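You operate a simulated robot arm through the tools that you are given. There is no shell and no other tool. Be economical: measure what you need, move in short steps, check, and stop when the job is done.

You are at the controls of a simulated robot arm. One attempt, no reset.

Task
Spray polish on the cloudy patch and rub it clean.
Fine: use the green cloth and put it back; the cap waits on the trolley top and goes back on the can.

The check looks at the end state, three seconds after you hand in, the way a careful person would. Anything else that was tipped, shoved, dropped, spilled or broken makes it a failure. A push-on lid holds only when it is set on centred and level and pressed home; a screw cap is set on level and turned clockwise until tight. Flat cloth is picked up by pressing the open fingertips on it (5 to 10 N) and closing them slowly along it; thin cloth reads only 2 to 8 mm in the jaws.

Robot
A 6-joint arm with a two-finger parallel gripper, fixed in place. Base frame: the origin is at the foot of the arm, x ahead of it, y to its left, z up; the work surface is at about z = 830. Readings come in mm, rad, newtons and seconds.
With the tool pointing down near the work surface it reaches from about 260 to 680 mm from the base axis. Its first joint turns from -1.152 to 1.152 rad. Payload 2.9 kg.
The tool frame sits at the grasp point between the pads (the TCP): z along the fingers, y along the line on which they close. The tips reach 30 mm beyond it. Largest opening 110 mm; finger width 20, thickness 10; the body of the gripper, 48 by 112 mm, starts 55 mm behind the TCP.
Orientation is that of the tool frame in the base frame, as a unit quaternion [x, y, z, w]. With the fingers straight down and closing along the base's y, the tool's x points along the base's -x, its y along +y and its z along -z.

Tools
- The arm moves only by the tool arm_command. Its argument "commands" is a list of rows, each an object (a shift or turn left out is 0, a gripper value left out holds the last) with "travel": the shift along the tool's x, y, z in mm, a list of three; "rot": the turn, a rotation vector about the tool's x, y, z in rad, a list of three; "hand": the finger opening in mm, from 0 to 110. In form: [{"travel": [x, y, z], "rot": [rx, ry, rz], "hand": hand}, ...]. A call has 1 to 8 rows; each row shifts and turns the commanded pose from where the row before left it, along the tool's axes as they then stand. A row lasts 0.2 s, in which the tool goes at most 50 mm and 0.15 rad; a call with a longer step from one row to the next is refused whole, and so is a gripper value outside its range. A pose out of reach is approached as far as the arm can. The call stops where the force on the tool passes 40 N (or 10 N more than at its start, if that is more) or the arm is blocked; 0.2 s more then pass. The fingers move at their own pace (about 108 mm/s each) and stop on an object; they squeeze with about 29 N. The grip force told is the motor's: it shows also when the fingers shut on nothing. Time passes only in rows, and 0.2 s behind the last, so rows that do not move let the fingers close. It gives the time, the measured TCP pose, the force on the tool (base axes), the opening and the grip force at its end, in the units of the frame above (readings bear some noise).
- Cameras (640 x 400 px; columns grow to the right, rows downward): "scene" is fixed at [60.6, 417.4, 1401.9]; the picture's right is [-0.89, -0.45, 0.00], its down [-0.18, 0.35, -0.92] and it looks along [0.41, -0.82, -0.40] (base axes); focal length 271 px, centre (320, 200). "wrist" rides on the gripper at [72, 17, -103] in the tool frame; the picture's right is [-0.23, 0.97, 0.00], its down [-0.76, -0.18, -0.62] and it looks along [-0.61, -0.14, 0.78] (tool axes); focal length 222 px, centre (320, 200).
- camera(camera): a new picture of that camera. It takes no simulated time.
- point_at(camera, pixels): there is no depth. For up to 12 entries [column, row, z] of the newest picture of that camera ("zoom" is the newest enlarged one), the place [x, y] in the base frame at which the ray of that pixel passes the height z, good to about 2 mm. It takes no simulated time.
- enlarge(camera, box): a new picture of the part [left, top, right, bottom] of that camera's present view, enlarged. It takes no simulated time.
- job_done(): hands the job in; it is judged then, once.

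Go step by step. Measure first, check grasps and placings, and put right what went wrong. The budget is 80 turns and 46 pictures, counting those below and the enlarged ones. Unless the task says otherwise, let go and move clear before handing in, and close with one line.

The tools are called as a command line: name --argument value ..., lists and objects as JSON in quotes. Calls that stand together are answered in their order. arm_command: Moves the arm, as the interface text tells. Its arguments: {"type":"object","properties":{"commands":{"type":"array","items":{"type":"object","properties":{"travel":{"type":"array","items":{"type":"number"}},"rot":{"type":"array","items":{"type":"number"}},"hand":{"type":"number"}}}}},"required":["commands"]} The other tools are called the same way: camera (camera) takes a picture; point_at (camera, pixels) gives the place at which the rays of pixels pass given heights; enlarge (camera, box) takes an enlarged picture of a part of a camera's view; job_done () hands the job in.

At the start:

```text
time: 0.0
eef_pos: [314.4, -226.4, 1277.4]
orientation: [-0.001, 1.0, 0.0, 0.0]
force: [0.7, 0.0, 0.0]
gripper_width: 109.8
grasp_force: 0.0
```

scene: 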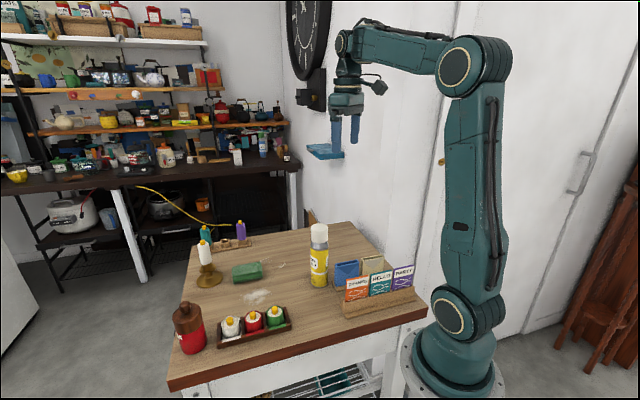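
wrist: 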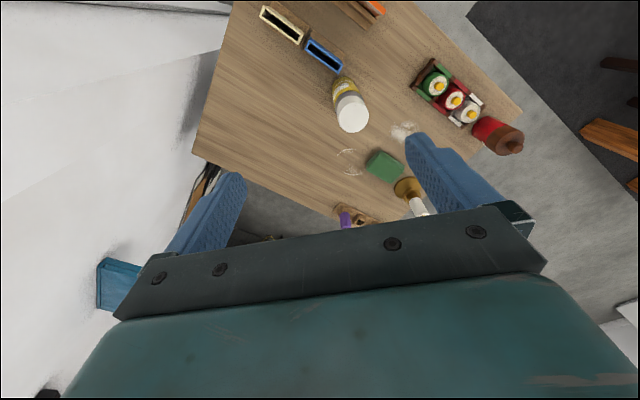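

The scene shows the spray can at about (319,255), the green cloth at (247,271) and the cloudy patch near (258,296). I'll enlarge both views for measuring.

enlarge --camera "scene" --box '[160, 210, 440, 385]'

enlarge --camera "wrist" --box '[300, 50, 540, 200]'

enlarge --camera "scene" --box '[225, 215, 345, 305]'

```text
2.29 times, centred on (300, 298) of scene
```

zoom: 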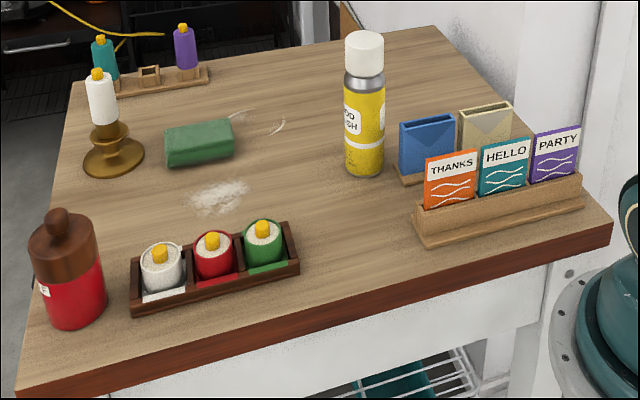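

```text
2.67 times, centred on (420, 125) of wrist
```

zoom: 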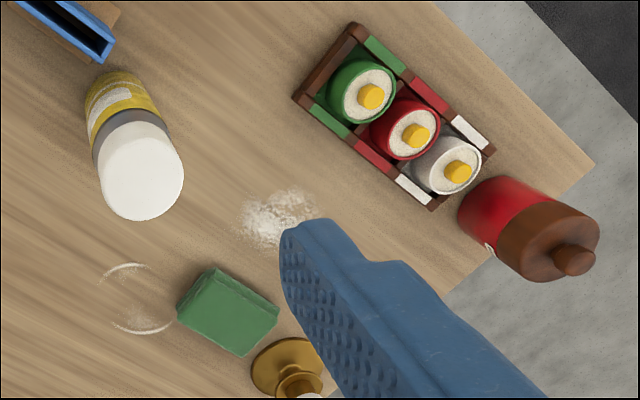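

```text
4.44 times, centred on (285, 260) of scene
```

zoom: 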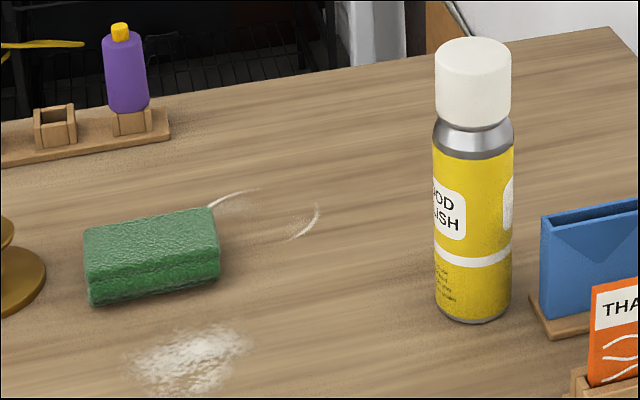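

The can is capped, centred at zoom columns ~473, its base near (473,308). I'll measure base, cloth corners and patch.

point_at --camera "zoom" --pixels '[[473, 308, 830], [434, 300, 830], [512, 300, 830], [473, 55, 1010], [473, 55, 1030], [473, 55, 1050], [90, 303, 830], [218, 280, 830], [83, 238, 860], [212, 207, 860], [190, 360, 830], [280, 215, 830]]'

point_at --camera "zoom" --pixels '[[473, 125, 980], [473, 125, 1000], [130, 360, 830], [250, 345, 830], [190, 328, 830], [160, 390, 830], [438, 75, 1030], [511, 75, 1030], [90, 283, 860], [220, 262, 860], [440, 120, 980], [507, 120, 980]]'

```text
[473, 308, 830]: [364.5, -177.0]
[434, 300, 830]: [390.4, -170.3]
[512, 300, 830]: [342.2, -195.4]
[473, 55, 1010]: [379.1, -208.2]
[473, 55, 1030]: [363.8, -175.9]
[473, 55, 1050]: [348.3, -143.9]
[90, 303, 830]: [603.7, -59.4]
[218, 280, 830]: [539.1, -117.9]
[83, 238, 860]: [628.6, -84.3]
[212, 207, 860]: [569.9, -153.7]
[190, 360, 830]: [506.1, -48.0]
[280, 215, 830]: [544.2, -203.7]
```

```text
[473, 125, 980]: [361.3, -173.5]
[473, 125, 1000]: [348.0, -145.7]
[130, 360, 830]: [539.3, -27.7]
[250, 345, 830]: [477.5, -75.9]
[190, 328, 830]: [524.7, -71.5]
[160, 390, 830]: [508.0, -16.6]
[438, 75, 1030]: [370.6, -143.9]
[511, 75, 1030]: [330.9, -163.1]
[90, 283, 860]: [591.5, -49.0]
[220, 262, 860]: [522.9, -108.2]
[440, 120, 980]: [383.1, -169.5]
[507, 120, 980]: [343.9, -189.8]
```

The can stands at about (366,-180), cap from z≈985 to 1030, patch centre about (508,-48). Moving above the can and looking with the wrist camera.

arm_command --commands '[{"travel": [-26, 22, 0]}, {"travel": [-26, 22, 0]}, {"travel": [0, 0, 45]}, {"travel": [0, 0, 45]}, {"travel": [0, 0, 40]}, {}]'

camera --camera "wrist"

enlarge --camera "scene" --box '[270, 170, 390, 290]'

```text
time: 1.4
eef_pos: [365.0, -181.2, 1149.9]
orientation: [0.0, 1.0, 0.0, -0.001]
force: [-1.4, -0.2, -0.4]
gripper_width: 109.9
grasp_force: 0.0
```

```text
40 pictures are left
```

wrist: 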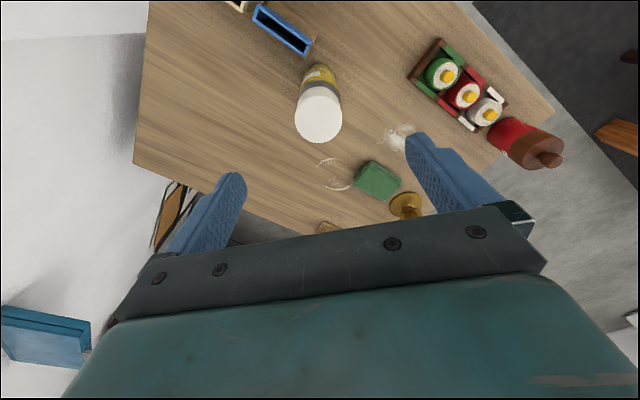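

```text
3.33 times, centred on (330, 230) of scene
```

zoom: 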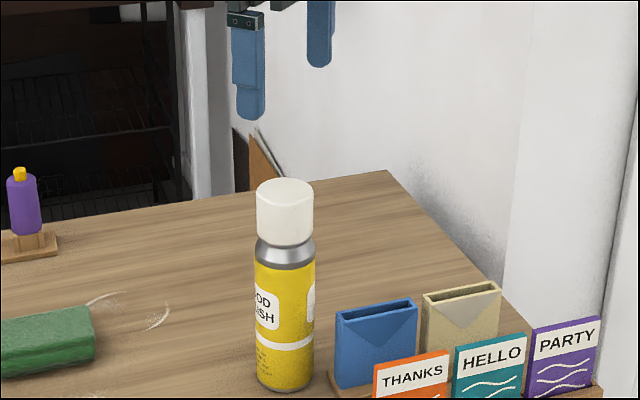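

The cap top in the wrist view is a circle centred near (318,116). Measuring it at a few heights.

point_at --camera "wrist" --pixels '[[318, 119, 1030], [295, 116, 1030], [342, 116, 1030], [318, 142, 1030], [318, 119, 1020], [318, 119, 1040], [320, 70, 830]]'

point_at --camera "zoom" --pixels '[[285, 190, 1020], [285, 190, 1030], [285, 190, 1040], [257, 196, 1030], [314, 196, 1030], [285, 246, 985], [285, 382, 830], [256, 378, 830], [314, 378, 830]]'

```text
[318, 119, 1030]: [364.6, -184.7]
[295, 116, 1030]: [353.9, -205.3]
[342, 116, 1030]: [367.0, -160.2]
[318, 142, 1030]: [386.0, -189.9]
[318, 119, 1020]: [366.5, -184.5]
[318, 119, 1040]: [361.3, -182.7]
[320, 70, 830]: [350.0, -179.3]
```

```text
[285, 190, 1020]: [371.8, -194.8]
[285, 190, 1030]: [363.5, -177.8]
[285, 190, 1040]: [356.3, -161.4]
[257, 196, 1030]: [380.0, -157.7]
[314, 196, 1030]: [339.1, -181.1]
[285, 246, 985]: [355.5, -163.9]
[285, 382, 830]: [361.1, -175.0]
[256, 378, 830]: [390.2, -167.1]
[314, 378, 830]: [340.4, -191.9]
```

Cap centre is (364,-183), top near z 1027. Descending to TCP z≈1018 with open fingers, then closing.

arm_command --commands '[{"travel": [0, -2, 40]}, {"travel": [0, 0, 40]}, {"travel": [0, 0, 30]}, {"travel": [0, 0, 21]}, {}]'

enlarge --camera "scene" --box '[270, 170, 390, 290]'

```text
time: 2.6
eef_pos: [364.8, -185.1, 1018.3]
orientation: [0.0, 1.0, 0.0, 0.0]
force: [-0.8, 0.1, 1.7]
gripper_width: 109.8
grasp_force: 0.0
```

```text
3.33 times, centred on (330, 230) of scene
```

zoom: 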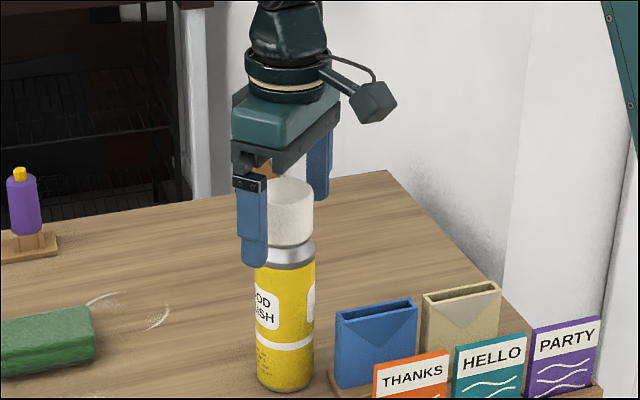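

The fingers straddle the cap. Closing on it slowly.

arm_command --commands '[{"travel": [0, 1, 0], "hand": 70}, {"hand": 55}, {"hand": 48}, {"hand": 35}, {"hand": 35}, {"hand": 35}]'

```text
time: 4.0
eef_pos: [363.8, -181.7, 1017.8]
orientation: [0.0, 1.0, 0.0, 0.0]
force: [0.2, 0.3, -0.2]
gripper_width: 48.7
grasp_force: 29.4
```

The grip holds at 48.7 mm. Pulling straight up slowly.

arm_command --commands '[{"travel": [0, 0, -3]}, {"travel": [0, 0, -3]}, {"travel": [0, 0, -4]}, {"travel": [0, 0, -5]}, {}]'

enlarge --camera "scene" --box '[270, 170, 390, 290]'

```text
time: 5.2
eef_pos: [365.7, -183.0, 1032.8]
orientation: [0.0, 1.0, 0.0, 0.0]
force: [0.4, -0.5, 0.7]
gripper_width: 48.7
grasp_force: 28.8
```

```text
3.33 times, centred on (330, 230) of scene
```

zoom: 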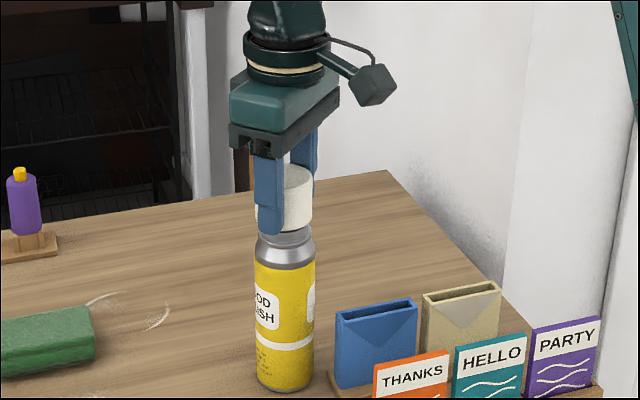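

The cap is free and the can still stands. Lifting further and looking at the nozzle and free table space.

arm_command --commands '[{"travel": [0, 0, -40]}, {"travel": [0, 0, -40]}, {"travel": [-40, -20, 0]}, {"travel": [-45, -40, 0]}, {"travel": [0, -30, 0]}, {}]'

enlarge --camera "wrist" --box '[200, 0, 460, 163]'

enlarge --camera "scene" --box '[225, 200, 385, 300]'

point_at --camera "scene" --pixels '[[348, 223, 830], [300, 230, 830], [310, 245, 830], [400, 285, 830]]'

```text
refused: row 4 steps farther than a row can; nothing moved
```

```text
2.45 times, centred on (330, 82) of wrist
```

zoom: 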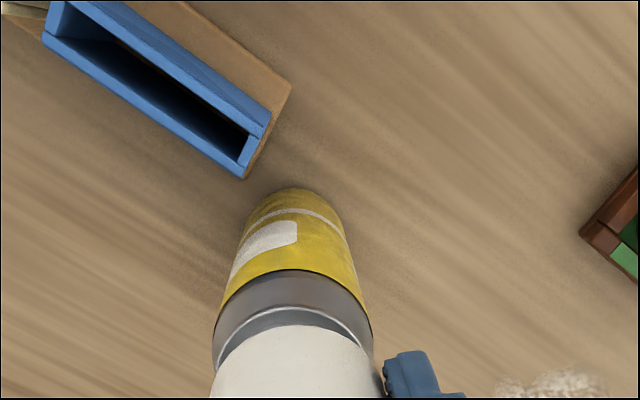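

```text
4.00 times, centred on (305, 250) of scene
```

zoom: 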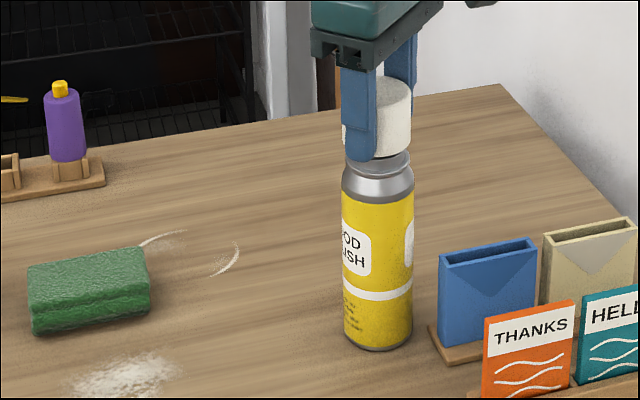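

```text
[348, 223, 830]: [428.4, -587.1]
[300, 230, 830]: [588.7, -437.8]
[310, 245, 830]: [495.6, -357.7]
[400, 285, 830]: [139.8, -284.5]
```

Refused by step length; nothing moved. The table is free out to y≈-430, so I'll put the cap at about (430,-290).

arm_command --commands '[{"travel": [0, 0, -40]}, {"travel": [0, 0, -45]}, {"travel": [-22, -36, 0]}, {"travel": [-22, -36, 0]}, {"travel": [-20, -35, 0]}, {}]'

enlarge --camera "wrist" --box '[240, 0, 480, 150]'

enlarge --camera "scene" --box '[280, 190, 360, 240]'

```text
time: 6.6
eef_pos: [429.3, -290.6, 1117.1]
orientation: [0.001, 1.0, 0.001, 0.0]
force: [0.1, -0.7, -0.1]
gripper_width: 48.6
grasp_force: 29.0
```

```text
2.67 times, centred on (360, 75) of wrist
```

zoom: 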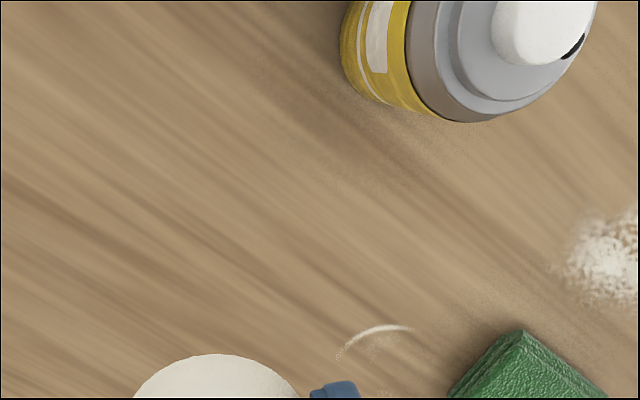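

```text
8.00 times, centred on (320, 215) of scene
```

zoom: 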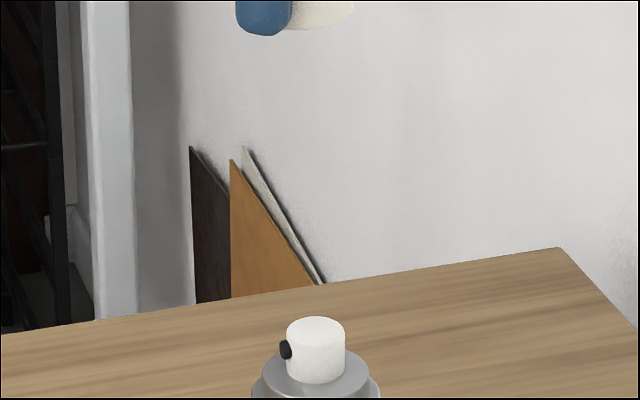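

The cap is off; the nozzle is a white button with a black orifice facing +x,+y (toward the patch). Lowering the cap to the table.

arm_command --commands '[{"travel": [0, 0, 48]}, {"travel": [0, 0, 48]}, {"travel": [0, 0, 48]}, {"travel": [0, 0, 48]}, {"travel": [0, 0, 37]}, {}]'

enlarge --camera "scene" --box '[250, 190, 370, 290]'

```text
time: 8.0
eef_pos: [429.2, -290.1, 889.6]
orientation: [0.0, 1.0, 0.0, 0.0]
force: [-0.1, -0.2, -0.1]
gripper_width: 48.6
grasp_force: 28.9
```

```text
4.00 times, centred on (310, 240) of scene
```

zoom: 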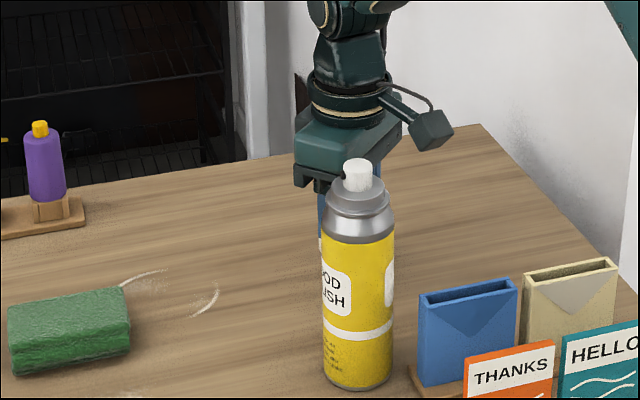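

Clear so far. Lowering in small steps until contact.

arm_command --commands '[{"travel": [0, 0, 7]}, {"travel": [0, 0, 5]}, {"travel": [0, 0, 4]}, {}]'

```text
time: 9.0
eef_pos: [429.7, -289.8, 872.2]
orientation: [0.0, 1.0, 0.0, 0.0]
force: [0.9, -0.6, -0.1]
gripper_width: 48.8
grasp_force: 29.0
```

arm_command --commands '[{"travel": [0, 0, 3]}, {"travel": [0, 0, 2]}, {}]'

```text
time: 9.8
eef_pos: [429.2, -289.7, 866.9]
orientation: [-0.001, 1.0, -0.001, 0.001]
force: [0.5, -0.8, -0.8]
gripper_width: 48.7
grasp_force: 29.3
```

No contact yet at z 867; continuing in 1–2 mm steps.

arm_command --commands '[{"travel": [0, 0, 2]}, {"travel": [0, 0, 1]}, {}]'

```text
time: 10.6
eef_pos: [429.4, -289.6, 864.5]
orientation: [0.0, 1.0, 0.0, 0.0]
force: [0.4, -0.2, -1.0]
gripper_width: 48.5
grasp_force: 28.5
```

arm_command --commands '[{"travel": [0, 0, 1.5]}, {"travel": [0, 0, 1.5]}, {}]'

```text
time: 11.4
eef_pos: [429.5, -290.0, 862.0]
orientation: [0.001, 1.0, 0.0, 0.0]
force: [0.0, -0.1, -0.4]
gripper_width: 48.8
grasp_force: 29.3
```

arm_command --commands '[{"travel": [0, 0, 1]}, {"travel": [0, 0, 1]}, {}]'

enlarge --camera "wrist" --box '[200, 100, 480, 275]'

```text
time: 12.2
eef_pos: [429.6, -289.8, 860.3]
orientation: [0.001, 1.0, 0.0, 0.0]
force: [-8.3, 1.5, 19.5]
gripper_width: 48.5
grasp_force: 29.2
```

```text
2.29 times, centred on (340, 188) of wrist
```

zoom: 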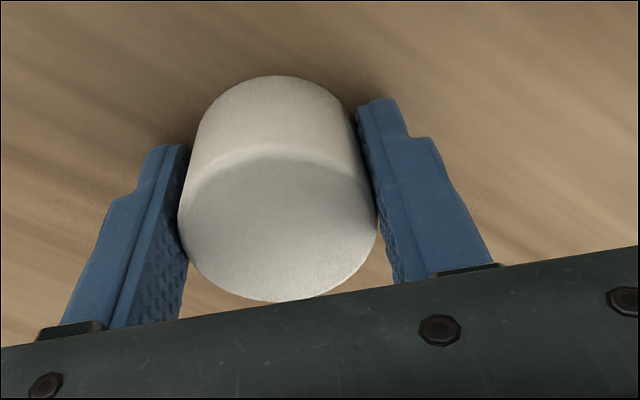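

Contact at z≈860.5 (19 N). Opening and rising clear.

arm_command --commands '[{"travel": [0, 0, -1]}, {"hand": 60}, {"hand": 90}, {"hand": 110}, {"travel": [0, 0, -40]}, {"travel": [0, 0, -45]}, {"travel": [0, 0, -45]}, {"travel": [0, 0, -45]}]'

camera --camera "wrist"

enlarge --camera "scene" --box '[230, 190, 390, 290]'

```text
time: 14.0
eef_pos: [431.2, -291.0, 1036.1]
orientation: [0.001, 1.0, 0.0, -0.001]
force: [-1.1, 0.1, -0.2]
gripper_width: 110.0
grasp_force: 0.0
```

```text
30 pictures are left
```

wrist: 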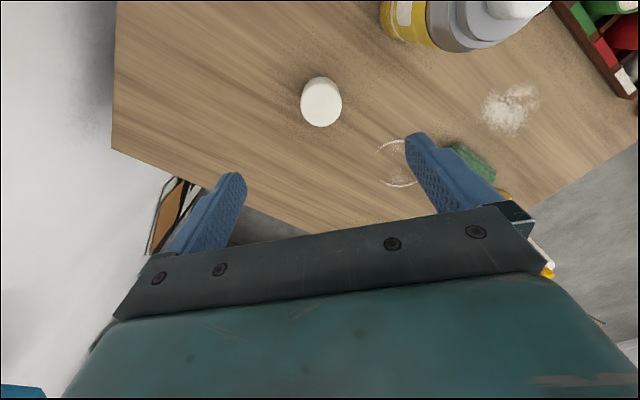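

```text
4.00 times, centred on (310, 240) of scene
```

zoom: 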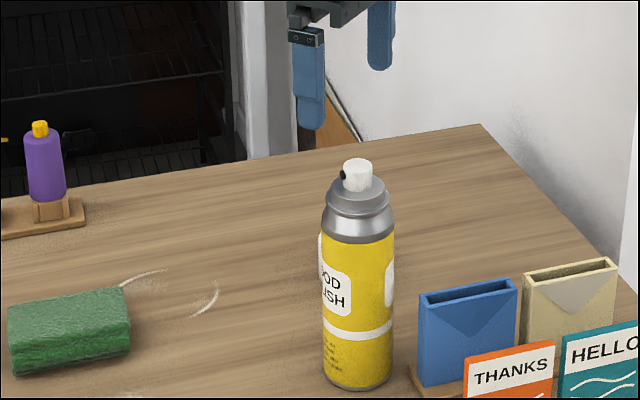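

The cap stands upright at wrist (321,103), the can is undisturbed. Recording cap and patch locations, then viewing the nozzle from above.

point_at --camera "wrist" --pixels '[[321, 105, 872], [510, 107, 830], [482, 107, 830], [540, 100, 830], [512, 84, 830], [507, 133, 830], [396, 163, 830]]'

arm_command --commands '[{"travel": [0, 0, -45]}, {"travel": [0, 0, -45]}, {"travel": [22, 36, -20]}, {"travel": [22, 36, 0]}, {"travel": [23, 36, 0]}, {}]'

enlarge --camera "wrist" --box '[240, 50, 400, 150]'

camera --camera "wrist"

```text
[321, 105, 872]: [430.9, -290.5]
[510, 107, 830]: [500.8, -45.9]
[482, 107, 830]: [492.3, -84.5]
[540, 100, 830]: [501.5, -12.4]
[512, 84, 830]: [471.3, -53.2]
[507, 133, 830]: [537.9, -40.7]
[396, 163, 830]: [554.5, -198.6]
```

```text
time: 15.4
eef_pos: [362.2, -178.9, 1141.6]
orientation: [-0.001, 1.0, 0.0, 0.0]
force: [-0.5, 0.3, -0.1]
gripper_width: 110.1
grasp_force: 0.1
```

```text
4.00 times, centred on (320, 100) of wrist
```

zoom: 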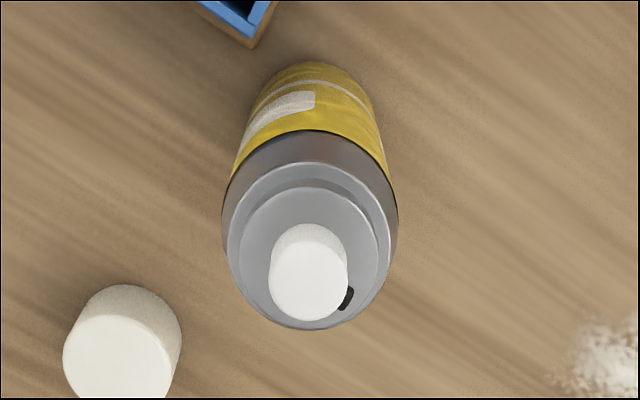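

```text
27 pictures are left
```

wrist: 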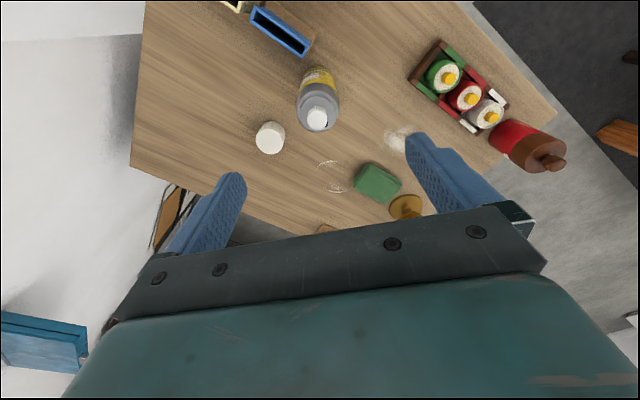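

The orifice sits at zoom (346,298) next to the button top centre (308,285). Computing button centre, height and nozzle direction.

point_at --camera "zoom" --pixels '[[308, 285, 1015], [308, 285, 1005], [346, 299, 1005], [346, 299, 1000], [270, 280, 1010], [347, 280, 1010], [310, 265, 985], [600, 360, 830]]'

point_at --camera "scene" --pixels '[[319.2, 231.2, 1000], [319.2, 231.2, 1010], [319.2, 231.2, 1020], [315.5, 233.7, 1010], [315.5, 233.7, 1000], [315.5, 233.7, 1005]]'

```text
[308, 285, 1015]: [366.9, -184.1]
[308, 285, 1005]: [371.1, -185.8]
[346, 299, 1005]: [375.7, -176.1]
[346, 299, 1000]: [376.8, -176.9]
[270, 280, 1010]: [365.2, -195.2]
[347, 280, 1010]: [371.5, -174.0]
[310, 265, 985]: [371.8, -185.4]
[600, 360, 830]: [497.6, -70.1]
```

```text
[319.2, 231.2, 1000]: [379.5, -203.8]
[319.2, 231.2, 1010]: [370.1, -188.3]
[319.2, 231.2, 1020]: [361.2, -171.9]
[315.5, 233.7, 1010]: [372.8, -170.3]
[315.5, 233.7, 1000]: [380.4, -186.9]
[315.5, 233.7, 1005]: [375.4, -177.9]
```

Button top is at about (367,-184,1013), with the nozzle aimed about 40–45°, which is toward the patch at (501,-47). I'll close the fingers and come down just above the button.

arm_command --commands '[{"travel": [-4.5, -4.5, 0], "hand": 0}, {"travel": [0, 0, 40]}, {"travel": [0, 0, 35], "hand": 0}, {"travel": [0, 0, 11]}, {}]'

enlarge --camera "scene" --box '[290, 205, 350, 255]'

enlarge --camera "wrist" --box '[260, 60, 420, 160]'

```text
time: 16.6
eef_pos: [367.7, -185.4, 1057.7]
orientation: [0.0, 1.0, 0.0, 0.0]
force: [-0.2, 0.4, 0.2]
gripper_width: 0.1
grasp_force: 29.1
```

```text
8.00 times, centred on (320, 230) of scene
```

zoom: 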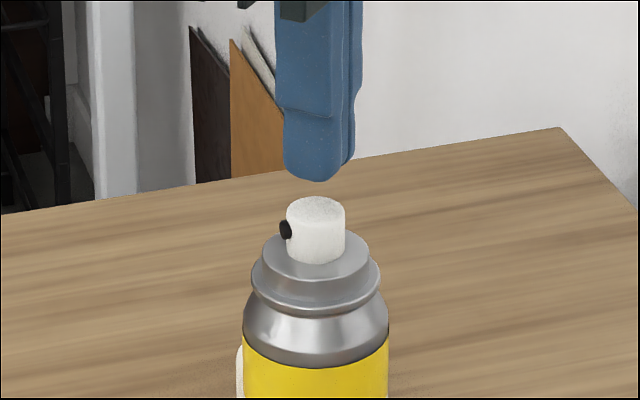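

```text
4.00 times, centred on (340, 110) of wrist
```

zoom: 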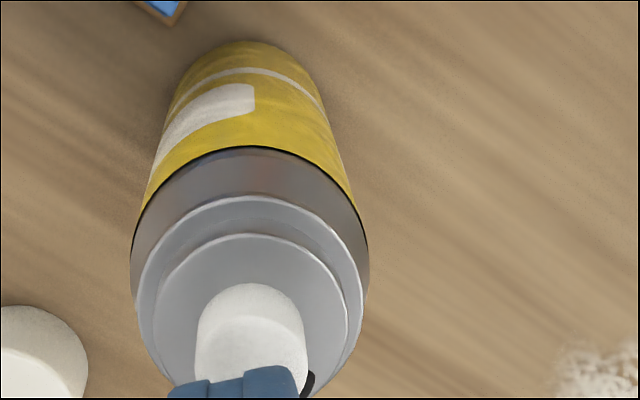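

The fingertips are centred over the button. Pressing down gently.

arm_command --commands '[{"travel": [0, 1, 8]}, {"travel": [0, 0, 4]}, {"travel": [0, 0, 2]}, {}]'

```text
time: 17.6
eef_pos: [367.6, -184.0, 1044.3]
orientation: [0.0, 1.0, 0.0, 0.0]
force: [-0.7, -0.3, 0.5]
gripper_width: 0.0
grasp_force: 28.9
```

arm_command --commands '[{"travel": [0, 0, 1.5]}, {"travel": [0, 0, 1.5]}, {"travel": [0, 0, 1]}, {}]'

enlarge --camera "scene" --box '[220, 200, 360, 310]'

```text
time: 18.6
eef_pos: [365.9, -185.1, 1042.1]
orientation: [0.0, 1.0, 0.0, 0.0]
force: [-0.7, 0.8, 2.2]
gripper_width: 0.0
grasp_force: 28.8
```

```text
3.64 times, centred on (290, 255) of scene
```

zoom: 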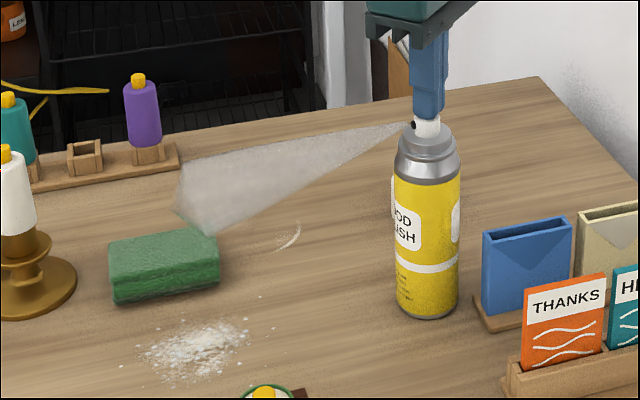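

Contact at 2 N made it spray: a plume toward the patch, with droplets now around zoom (195,350). Releasing and inspecting.

arm_command --commands '[{"travel": [0, 0, -15]}, {"travel": [0, 0, -30]}, {}]'

enlarge --camera "scene" --box '[220, 250, 320, 320]'

```text
time: 19.4
eef_pos: [366.7, -184.3, 1084.3]
orientation: [0.0, 1.0, 0.0, -0.001]
force: [-0.1, -0.6, -0.2]
gripper_width: 0.0
grasp_force: 29.6
```

```text
5.71 times, centred on (270, 285) of scene
```

zoom: 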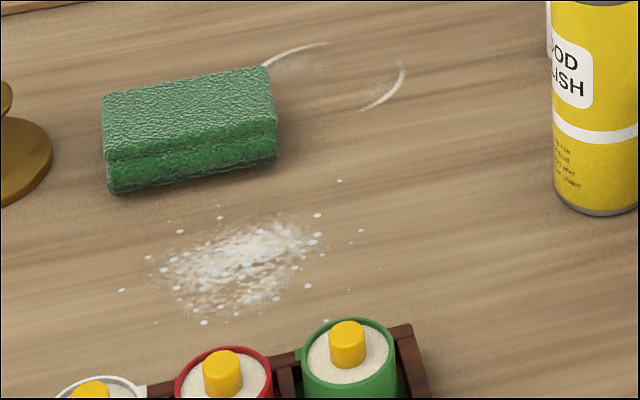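

Polish droplets cover the patch at zoom (235,265). Now moving above the cloth to measure it.

arm_command --commands '[{"travel": [0, 0, -45]}, {"travel": [-43, 18, -20]}, {"travel": [-43, 18, 0]}, {"travel": [-43, 18, 0]}, {"travel": [-43, 18, 0], "hand": 110}, {}]'

camera --camera "wrist"

enlarge --camera "wrist" --box '[220, 0, 460, 200]'

```text
refused: row 2 steps farther than a row can; nothing moved
```

```text
22 pictures are left
```

wrist: 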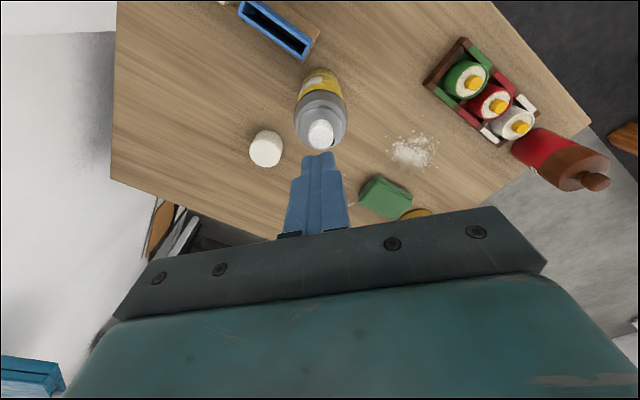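

```text
2.00 times, centred on (340, 100) of wrist
```

zoom: 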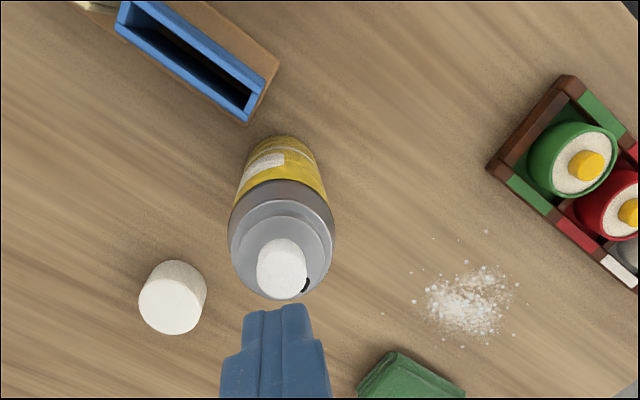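

The combined step was too long; nothing moved. Repeating with shorter steps.

arm_command --commands '[{"travel": [0, 0, -45]}, {"travel": [0, 0, -35]}, {"travel": [-43, 18, 0]}, {"travel": [-43, 18, 0]}, {"travel": [-43, 18, 0]}, {"travel": [-31, 18, 0], "hand": 110}, {}]'

```text
time: 21.0
eef_pos: [528.1, -110.6, 1165.5]
orientation: [0.0, 1.0, 0.0, 0.0]
force: [0.1, -0.4, 0.2]
gripper_width: 109.9
grasp_force: 0.1
```

enlarge --camera "wrist" --box '[220, 20, 460, 200]'

```text
2.22 times, centred on (340, 110) of wrist
```

zoom: 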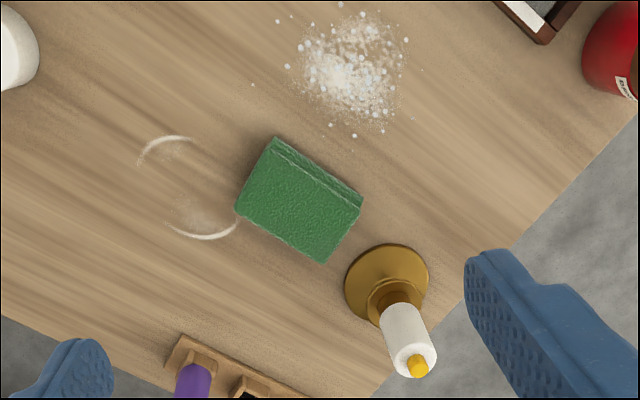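

The cloth's top face corners are at zoom (271,150),(362,208),(327,262),(236,206), with the candle base nearby at (387,283). Measuring.

point_at --camera "zoom" --pixels '[[271, 150, 855], [362, 208, 855], [327, 262, 855], [236, 206, 855], [277, 137, 830], [362, 195, 830], [385, 285, 835], [348, 285, 835], [428, 275, 835], [385, 245, 835], [355, 70, 830], [415, 365, 1000]]'

point_at --camera "scene" --pixels '[[238, 266.5, 855], [268.3, 261.7, 855], [264.5, 261.5, 855], [239, 283.8, 830], [268.5, 278, 830], [238.5, 278.5, 845], [203.8, 242, 990], [203.8, 242, 960], [203.8, 242, 1020]]'

```text
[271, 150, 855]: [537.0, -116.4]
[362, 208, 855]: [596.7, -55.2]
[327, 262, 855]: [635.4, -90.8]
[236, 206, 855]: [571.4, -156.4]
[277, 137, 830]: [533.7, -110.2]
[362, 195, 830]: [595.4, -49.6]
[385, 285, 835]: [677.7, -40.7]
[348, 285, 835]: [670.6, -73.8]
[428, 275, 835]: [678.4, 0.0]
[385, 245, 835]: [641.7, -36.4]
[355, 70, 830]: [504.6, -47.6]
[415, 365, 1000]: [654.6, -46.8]
```

```text
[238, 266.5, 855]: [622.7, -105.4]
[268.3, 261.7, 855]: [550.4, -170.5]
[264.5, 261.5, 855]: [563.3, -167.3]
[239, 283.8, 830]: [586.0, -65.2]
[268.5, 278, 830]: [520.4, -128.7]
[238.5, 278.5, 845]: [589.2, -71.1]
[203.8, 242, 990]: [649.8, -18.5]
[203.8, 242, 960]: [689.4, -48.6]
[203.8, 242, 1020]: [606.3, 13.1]
```

The cloth pad is about 86×52×26 mm, centred near (585,-105), long side at 45°. Checking the candle tray's edge for clearance while rubbing, and turning the gripper 45°.

point_at --camera "scene" --pixels '[[290, 307.4, 855], [290, 307.4, 840], [229.6, 319.7, 850], [291, 311, 830], [218, 330, 850], [281, 306, 870], [260, 311, 870]]'

arm_command --commands '[{"rot": [0, 0, -0.14]}, {"rot": [0, 0, -0.14]}, {"rot": [0, 0, -0.14]}, {"rot": [0, 0, -0.14]}, {"rot": [0, 0, -0.14]}, {"rot": [0, 0, -0.085]}, {}]'

```text
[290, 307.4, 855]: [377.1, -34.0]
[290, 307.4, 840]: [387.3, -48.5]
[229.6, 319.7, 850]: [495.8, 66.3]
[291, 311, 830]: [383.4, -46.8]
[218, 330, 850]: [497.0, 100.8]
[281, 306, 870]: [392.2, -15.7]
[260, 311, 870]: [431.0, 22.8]
```

```text
time: 22.6
eef_pos: [526.5, -113.8, 1166.4]
orientation: [-0.383, 0.924, 0.0, -0.001]
force: [0.6, -0.3, -0.1]
gripper_width: 109.8
grasp_force: 0.0
```

The tray's near edge is ~85 mm from the patch centre, leaving room. Moving above the cloth and looking closer.

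arm_command --commands '[{"travel": [-24, -17.5, 0]}, {"travel": [-23.6, -17.5, 0]}, {"travel": [0, 0, 48]}, {"travel": [0, 0, 48]}, {"travel": [0, 0, 48], "hand": 85}, {"travel": [0, 0, 48]}, {}]'

enlarge --camera "wrist" --box '[200, 60, 460, 240]'

enlarge --camera "scene" --box '[190, 200, 310, 300]'

```text
time: 24.2
eef_pos: [585.4, -102.5, 976.0]
orientation: [-0.383, 0.924, -0.001, 0.001]
force: [0.3, 0.4, -0.1]
gripper_width: 85.0
grasp_force: 0.1
```

```text
2.22 times, centred on (330, 150) of wrist
```

zoom: 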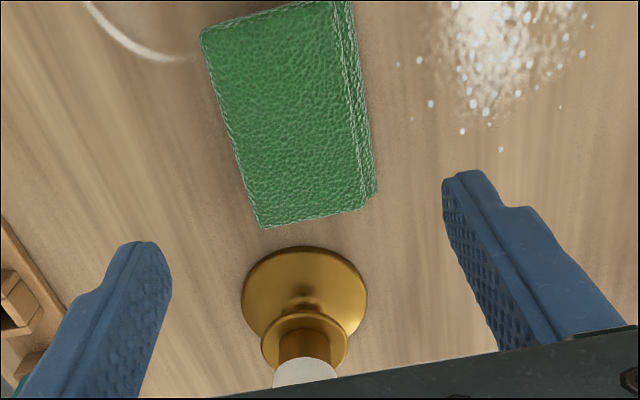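

```text
4.00 times, centred on (250, 250) of scene
```

zoom: 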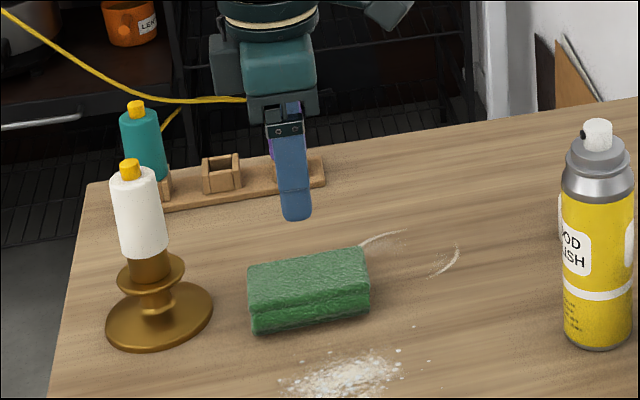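

The cloth lies straight with the gripper axes; measuring its corners from this pose at candidate heights, plus scene corners.

point_at --camera "wrist" --pixels '[[276, 75.8, 855], [303.9, 162.6, 855], [350.3, 153.2, 855], [337, 60, 855], [276, 75.8, 862], [303.9, 162.6, 862], [350.3, 153.2, 862], [356, 148, 830]]'

point_at --camera "zoom" --pixels '[[247, 268, 855], [363, 247, 855], [250, 310, 855], [370, 288, 855], [247, 268, 862], [363, 247, 862], [250, 334, 830], [370, 309, 830]]'

```text
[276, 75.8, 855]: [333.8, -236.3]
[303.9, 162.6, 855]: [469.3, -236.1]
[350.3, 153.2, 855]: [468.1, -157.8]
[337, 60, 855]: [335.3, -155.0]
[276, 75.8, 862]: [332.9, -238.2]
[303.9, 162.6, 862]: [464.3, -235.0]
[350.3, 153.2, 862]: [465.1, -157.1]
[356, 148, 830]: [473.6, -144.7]
```

```text
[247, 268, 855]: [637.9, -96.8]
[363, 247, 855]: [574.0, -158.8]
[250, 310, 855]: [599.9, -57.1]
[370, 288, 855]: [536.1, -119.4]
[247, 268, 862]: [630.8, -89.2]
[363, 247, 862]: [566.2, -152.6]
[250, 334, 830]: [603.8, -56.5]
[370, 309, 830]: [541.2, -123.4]
```

Scene and wrist agree: cloth centre (586,-105), top z≈857. Descending with tips about 5 mm above the table and closing slowly.

arm_command --commands '[{"travel": [1.3, -2.2, 40]}, {"travel": [0, 0, 40]}, {"travel": [0, 0, 20]}, {"travel": [0, 0, 9]}, {}, {"hand": 65}, {"hand": 50}, {"hand": 44}]'

enlarge --camera "scene" --box '[190, 200, 310, 300]'

```text
time: 26.0
eef_pos: [586.5, -107.1, 865.0]
orientation: [-0.383, 0.924, 0.0, -0.001]
force: [-0.3, -0.3, -0.7]
gripper_width: 56.7
grasp_force: 29.0
```

```text
4.00 times, centred on (250, 250) of scene
```

zoom: 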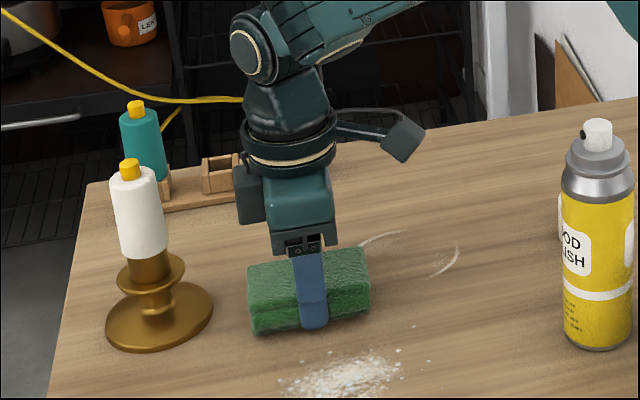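

The pad is held at 56.7 mm. Lifting 40 mm and carrying it over the patch.

arm_command --commands '[{"hand": 44, "travel": [0, 0, -20]}, {"travel": [0, 0, -20]}, {"travel": [5, 33, 0]}, {"travel": [5, 33, 0]}, {"travel": [6.3, 33.7, 0]}, {}, {"travel": [0, 0, 25]}, {}]'

enlarge --camera "scene" --box '[190, 220, 330, 330]'

```text
time: 27.8
eef_pos: [503.9, -48.1, 880.1]
orientation: [-0.383, 0.924, 0.0, 0.0]
force: [-0.4, 0.4, -0.6]
gripper_width: 56.7
grasp_force: 28.9
```

```text
3.64 times, centred on (260, 275) of scene
```

zoom: 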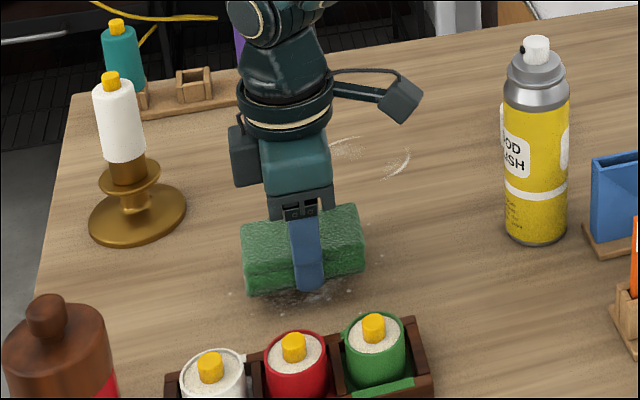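

The pad hovers over the patch with clearance to the tray. Lowering to light contact.

arm_command --commands '[{"travel": [0, 0, 10]}, {"travel": [0, 0, 4]}, {"travel": [0, 0, 2]}, {"travel": [0, 0, 1]}, {}]'

```text
time: 29.0
eef_pos: [504.4, -49.1, 865.0]
orientation: [-0.382, 0.924, -0.001, 0.002]
force: [-11.2, 0.5, 34.3]
gripper_width: 56.8
grasp_force: 29.3
```

Contact at 34 N; easing off about 1 mm, then rubbing strokes along tool y.

arm_command --commands '[{"travel": [0, 0, -1]}, {"travel": [0, 12, 0]}, {"travel": [0, 13, 0]}, {"travel": [0, -15, 0]}, {"travel": [0, -20, 0]}, {"travel": [0, -18, 0]}, {"travel": [0, 14, 0]}, {"travel": [0, 14, 0]}]'

```text
time: 30.8
eef_pos: [503.3, -47.9, 864.3]
orientation: [-0.382, 0.924, -0.001, 0.0]
force: [4.8, -4.8, 13.0]
gripper_width: 56.9
grasp_force: 28.5
```

13 N of contact with sideways friction: good rubbing. Adding strokes along the other axis and more back and forth.

arm_command --commands '[{"travel": [15, 12, 0]}, {"travel": [0, 14, 0]}, {"travel": [0, -26, 0]}, {"travel": [0, -26, 0]}, {"travel": [-30, 0, 0]}, {"travel": [0, 26, 0]}, {"travel": [0, 26, 0]}, {"travel": [15, -26, 0]}]'

arm_command --commands '[{"travel": [0, 14, 0]}, {"travel": [0, 14, 0]}, {"travel": [0, -28, 0]}, {"travel": [0, -28, 0]}, {"travel": [0, 28, 0]}, {"travel": [0, 28, 0]}, {"travel": [0, -28, 0]}, {"travel": [0, 0, -40]}]'

enlarge --camera "scene" --box '[190, 220, 330, 330]'

```text
time: 32.6
eef_pos: [502.3, -45.1, 863.9]
orientation: [-0.385, 0.923, 0.001, 0.001]
force: [-2.9, 8.8, 17.9]
gripper_width: 56.5
grasp_force: 29.4
```

```text
time: 34.4
eef_pos: [504.4, -47.8, 903.5]
orientation: [-0.382, 0.924, 0.0, -0.001]
force: [0.4, 0.3, 0.1]
gripper_width: 56.9
grasp_force: 29.0
```

```text
3.64 times, centred on (260, 275) of scene
```

zoom: 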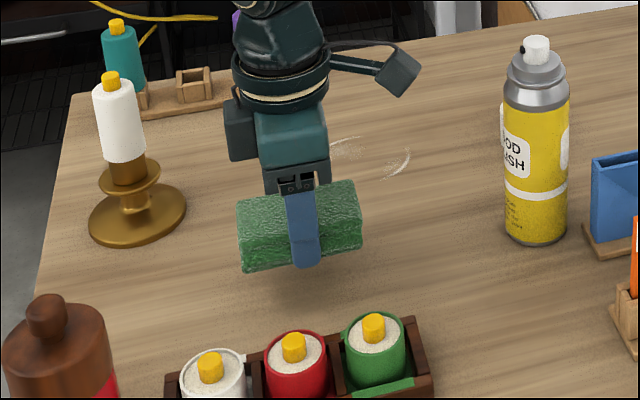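

The patch area around zoom (290,290) looks clean. Carrying the cloth back over its place and checking.

arm_command --commands '[{"travel": [-5, -33, 0]}, {"travel": [-5, -33, 0]}, {"travel": [-6.5, -33.5, 0]}, {}]'

enlarge --camera "scene" --box '[200, 230, 320, 330]'

enlarge --camera "wrist" --box '[250, 0, 490, 150]'

```text
time: 35.4
eef_pos: [586.4, -107.1, 902.7]
orientation: [-0.382, 0.924, 0.0, 0.0]
force: [0.2, -0.7, -1.1]
gripper_width: 56.9
grasp_force: 28.9
```

```text
4.00 times, centred on (260, 280) of scene
```

zoom: 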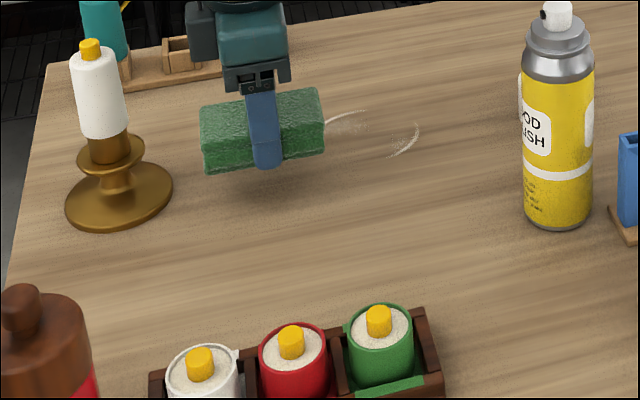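

```text
2.67 times, centred on (370, 75) of wrist
```

zoom: 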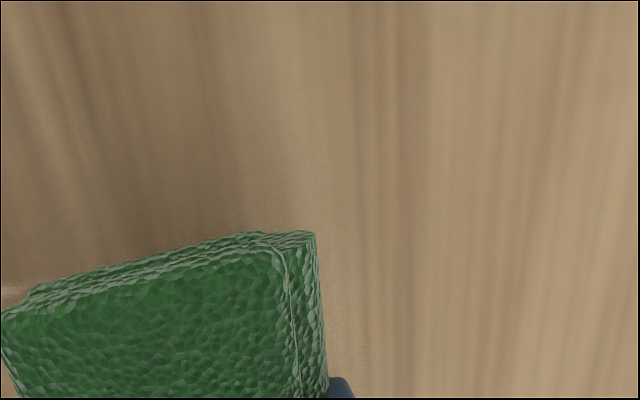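

The patch is fully clean. Setting the cloth down in its old place.

arm_command --commands '[{"travel": [0, 0, 25]}, {"travel": [0, 0, 8]}, {"travel": [0, 0, 4]}, {"travel": [0, 0, 1]}, {}]'

```text
time: 36.6
eef_pos: [585.1, -104.9, 865.4]
orientation: [-0.383, 0.924, 0.0, 0.0]
force: [1.1, -0.8, -0.4]
gripper_width: 56.7
grasp_force: 28.8
```

At the original grasp height again. Releasing and rising clear.

arm_command --commands '[{"hand": 62}, {"hand": 75}, {"hand": 85}, {"hand": 85}, {"travel": [0, 0, -40]}, {"travel": [0, 0, -48]}, {"travel": [0, 0, -48]}, {"travel": [0, 0, -48]}]'

arm_command --commands '[{"rot": [0, 0, 0.14], "travel": [0, 0, -20]}, {"rot": [0, 0, 0.14]}, {"rot": [0, 0, 0.14]}, {"rot": [0, 0, 0.14]}, {"rot": [0, 0, 0.14]}, {"rot": [0, 0, 0.085]}, {"hand": 110}]'

enlarge --camera "scene" --box '[190, 220, 350, 320]'

```text
time: 38.4
eef_pos: [584.2, -102.5, 1051.6]
orientation: [-0.384, 0.924, 0.0, 0.0]
force: [-0.7, -0.8, 0.2]
gripper_width: 85.1
grasp_force: 0.1
```

```text
time: 40.0
eef_pos: [586.2, -105.4, 1070.6]
orientation: [0.0, 1.0, 0.0, -0.001]
force: [0.4, 0.9, 0.4]
gripper_width: 109.9
grasp_force: 0.0
```

```text
4.00 times, centred on (270, 270) of scene
```

zoom: 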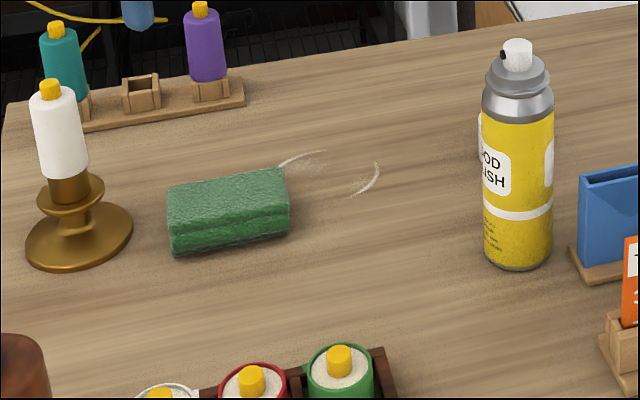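

The cloth is back in place and the table is clean. Now moving back to the cap at (430,-290).

arm_command --commands '[{"travel": [31.2, -36.9, 0]}, {"travel": [31.2, -36.9, 0]}, {"travel": [31.2, -36.9, 0]}, {"travel": [31.2, -36.9, 0]}, {"travel": [31.2, -36.9, 0]}, {}]'

camera --camera "wrist"

```text
time: 41.4
eef_pos: [427.4, -292.2, 1069.7]
orientation: [0.0, 1.0, -0.001, 0.001]
force: [0.1, -0.2, 0.5]
gripper_width: 109.8
grasp_force: 0.0
```

```text
11 pictures are left
```

wrist: 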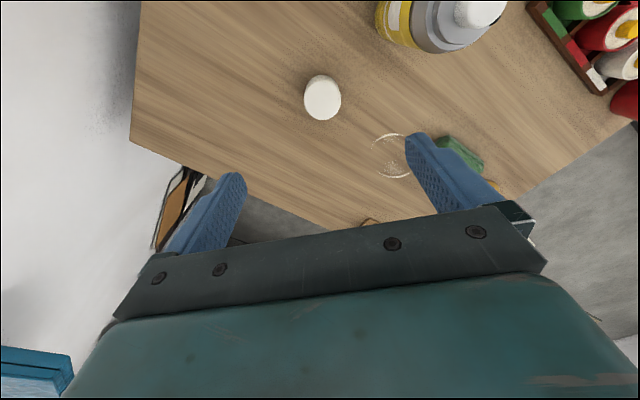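

By my motion ledger I am within (0.5,-1.3) mm of the release pose; correcting that and descending to grasp the cap at TCP z≈865.

arm_command --commands '[{"travel": [0.5, 1.3, 45]}, {"travel": [0, 0, 48]}, {"travel": [0, 0, 48]}, {"travel": [0, 0, 40]}, {"travel": [0, 0, 22]}, {}]'

enlarge --camera "wrist" --box '[200, 100, 480, 275]'

```text
time: 42.8
eef_pos: [429.0, -291.3, 866.8]
orientation: [0.001, 1.0, 0.0, 0.0]
force: [0.0, -0.5, -0.5]
gripper_width: 109.9
grasp_force: 0.1
```

```text
2.29 times, centred on (340, 188) of wrist
```

zoom: 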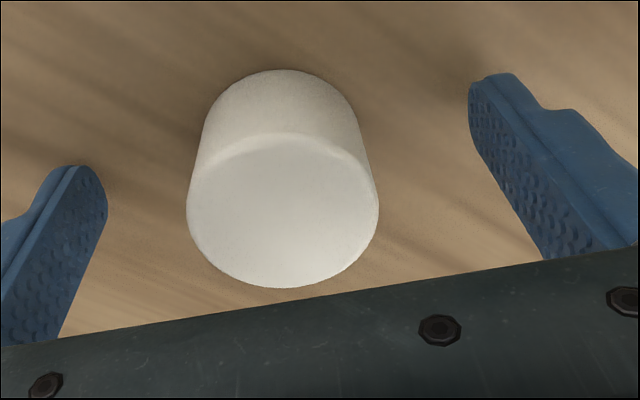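

The cap sits centred between the fingers. Closing, then lifting.

arm_command --commands '[{"hand": 75}, {"hand": 58}, {"hand": 50}, {"hand": 35}, {"hand": 35}, {"hand": 35}]'

arm_command --commands '[{"travel": [0, 0, -40]}, {"travel": [0, 0, -48]}, {"travel": [0, 0, -48]}, {"travel": [0, 0, -48]}, {"travel": [0, 0, -48]}, {"travel": [0, 0, -18]}, {}]'

arm_command --commands '[{"travel": [22, 36, 0]}, {"travel": [22, 36, 0]}, {"travel": [20, 35, 0]}, {}, {}]'

enlarge --camera "scene" --box '[270, 170, 370, 290]'

enlarge --camera "wrist" --box '[200, 20, 480, 220]'

```text
time: 44.2
eef_pos: [428.7, -289.9, 867.1]
orientation: [0.0, 1.0, -0.001, 0.001]
force: [-0.5, 0.4, 0.3]
gripper_width: 48.3
grasp_force: 28.5
```

```text
time: 45.8
eef_pos: [430.5, -288.6, 1118.4]
orientation: [0.0, 1.0, 0.0, 0.0]
force: [-0.8, -0.4, -0.8]
gripper_width: 48.5
grasp_force: 29.0
```

```text
time: 47.0
eef_pos: [364.7, -180.0, 1118.2]
orientation: [0.0, 1.0, 0.0, 0.0]
force: [-0.6, 0.0, 0.9]
gripper_width: 48.8
grasp_force: 29.0
```

```text
3.33 times, centred on (320, 230) of scene
```

zoom: 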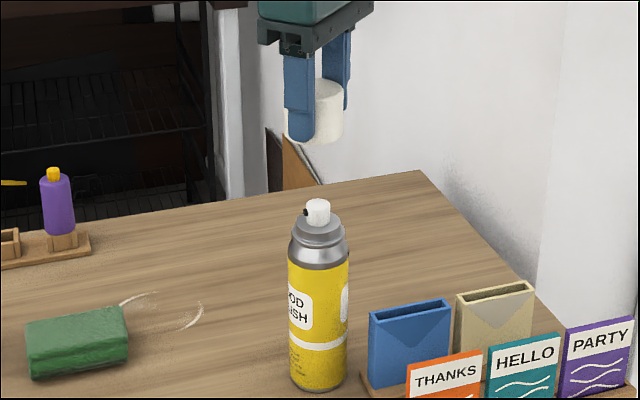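

```text
2.00 times, centred on (340, 120) of wrist
```

zoom: 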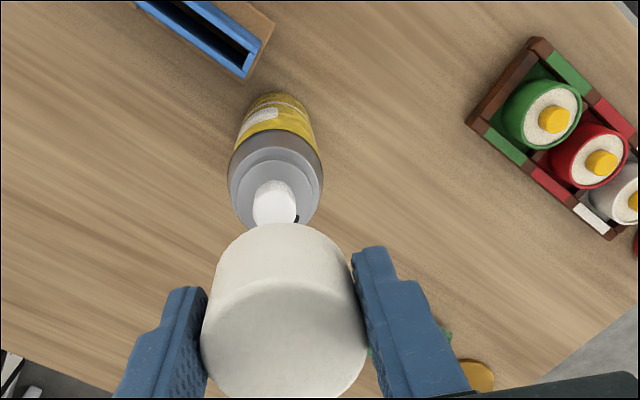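

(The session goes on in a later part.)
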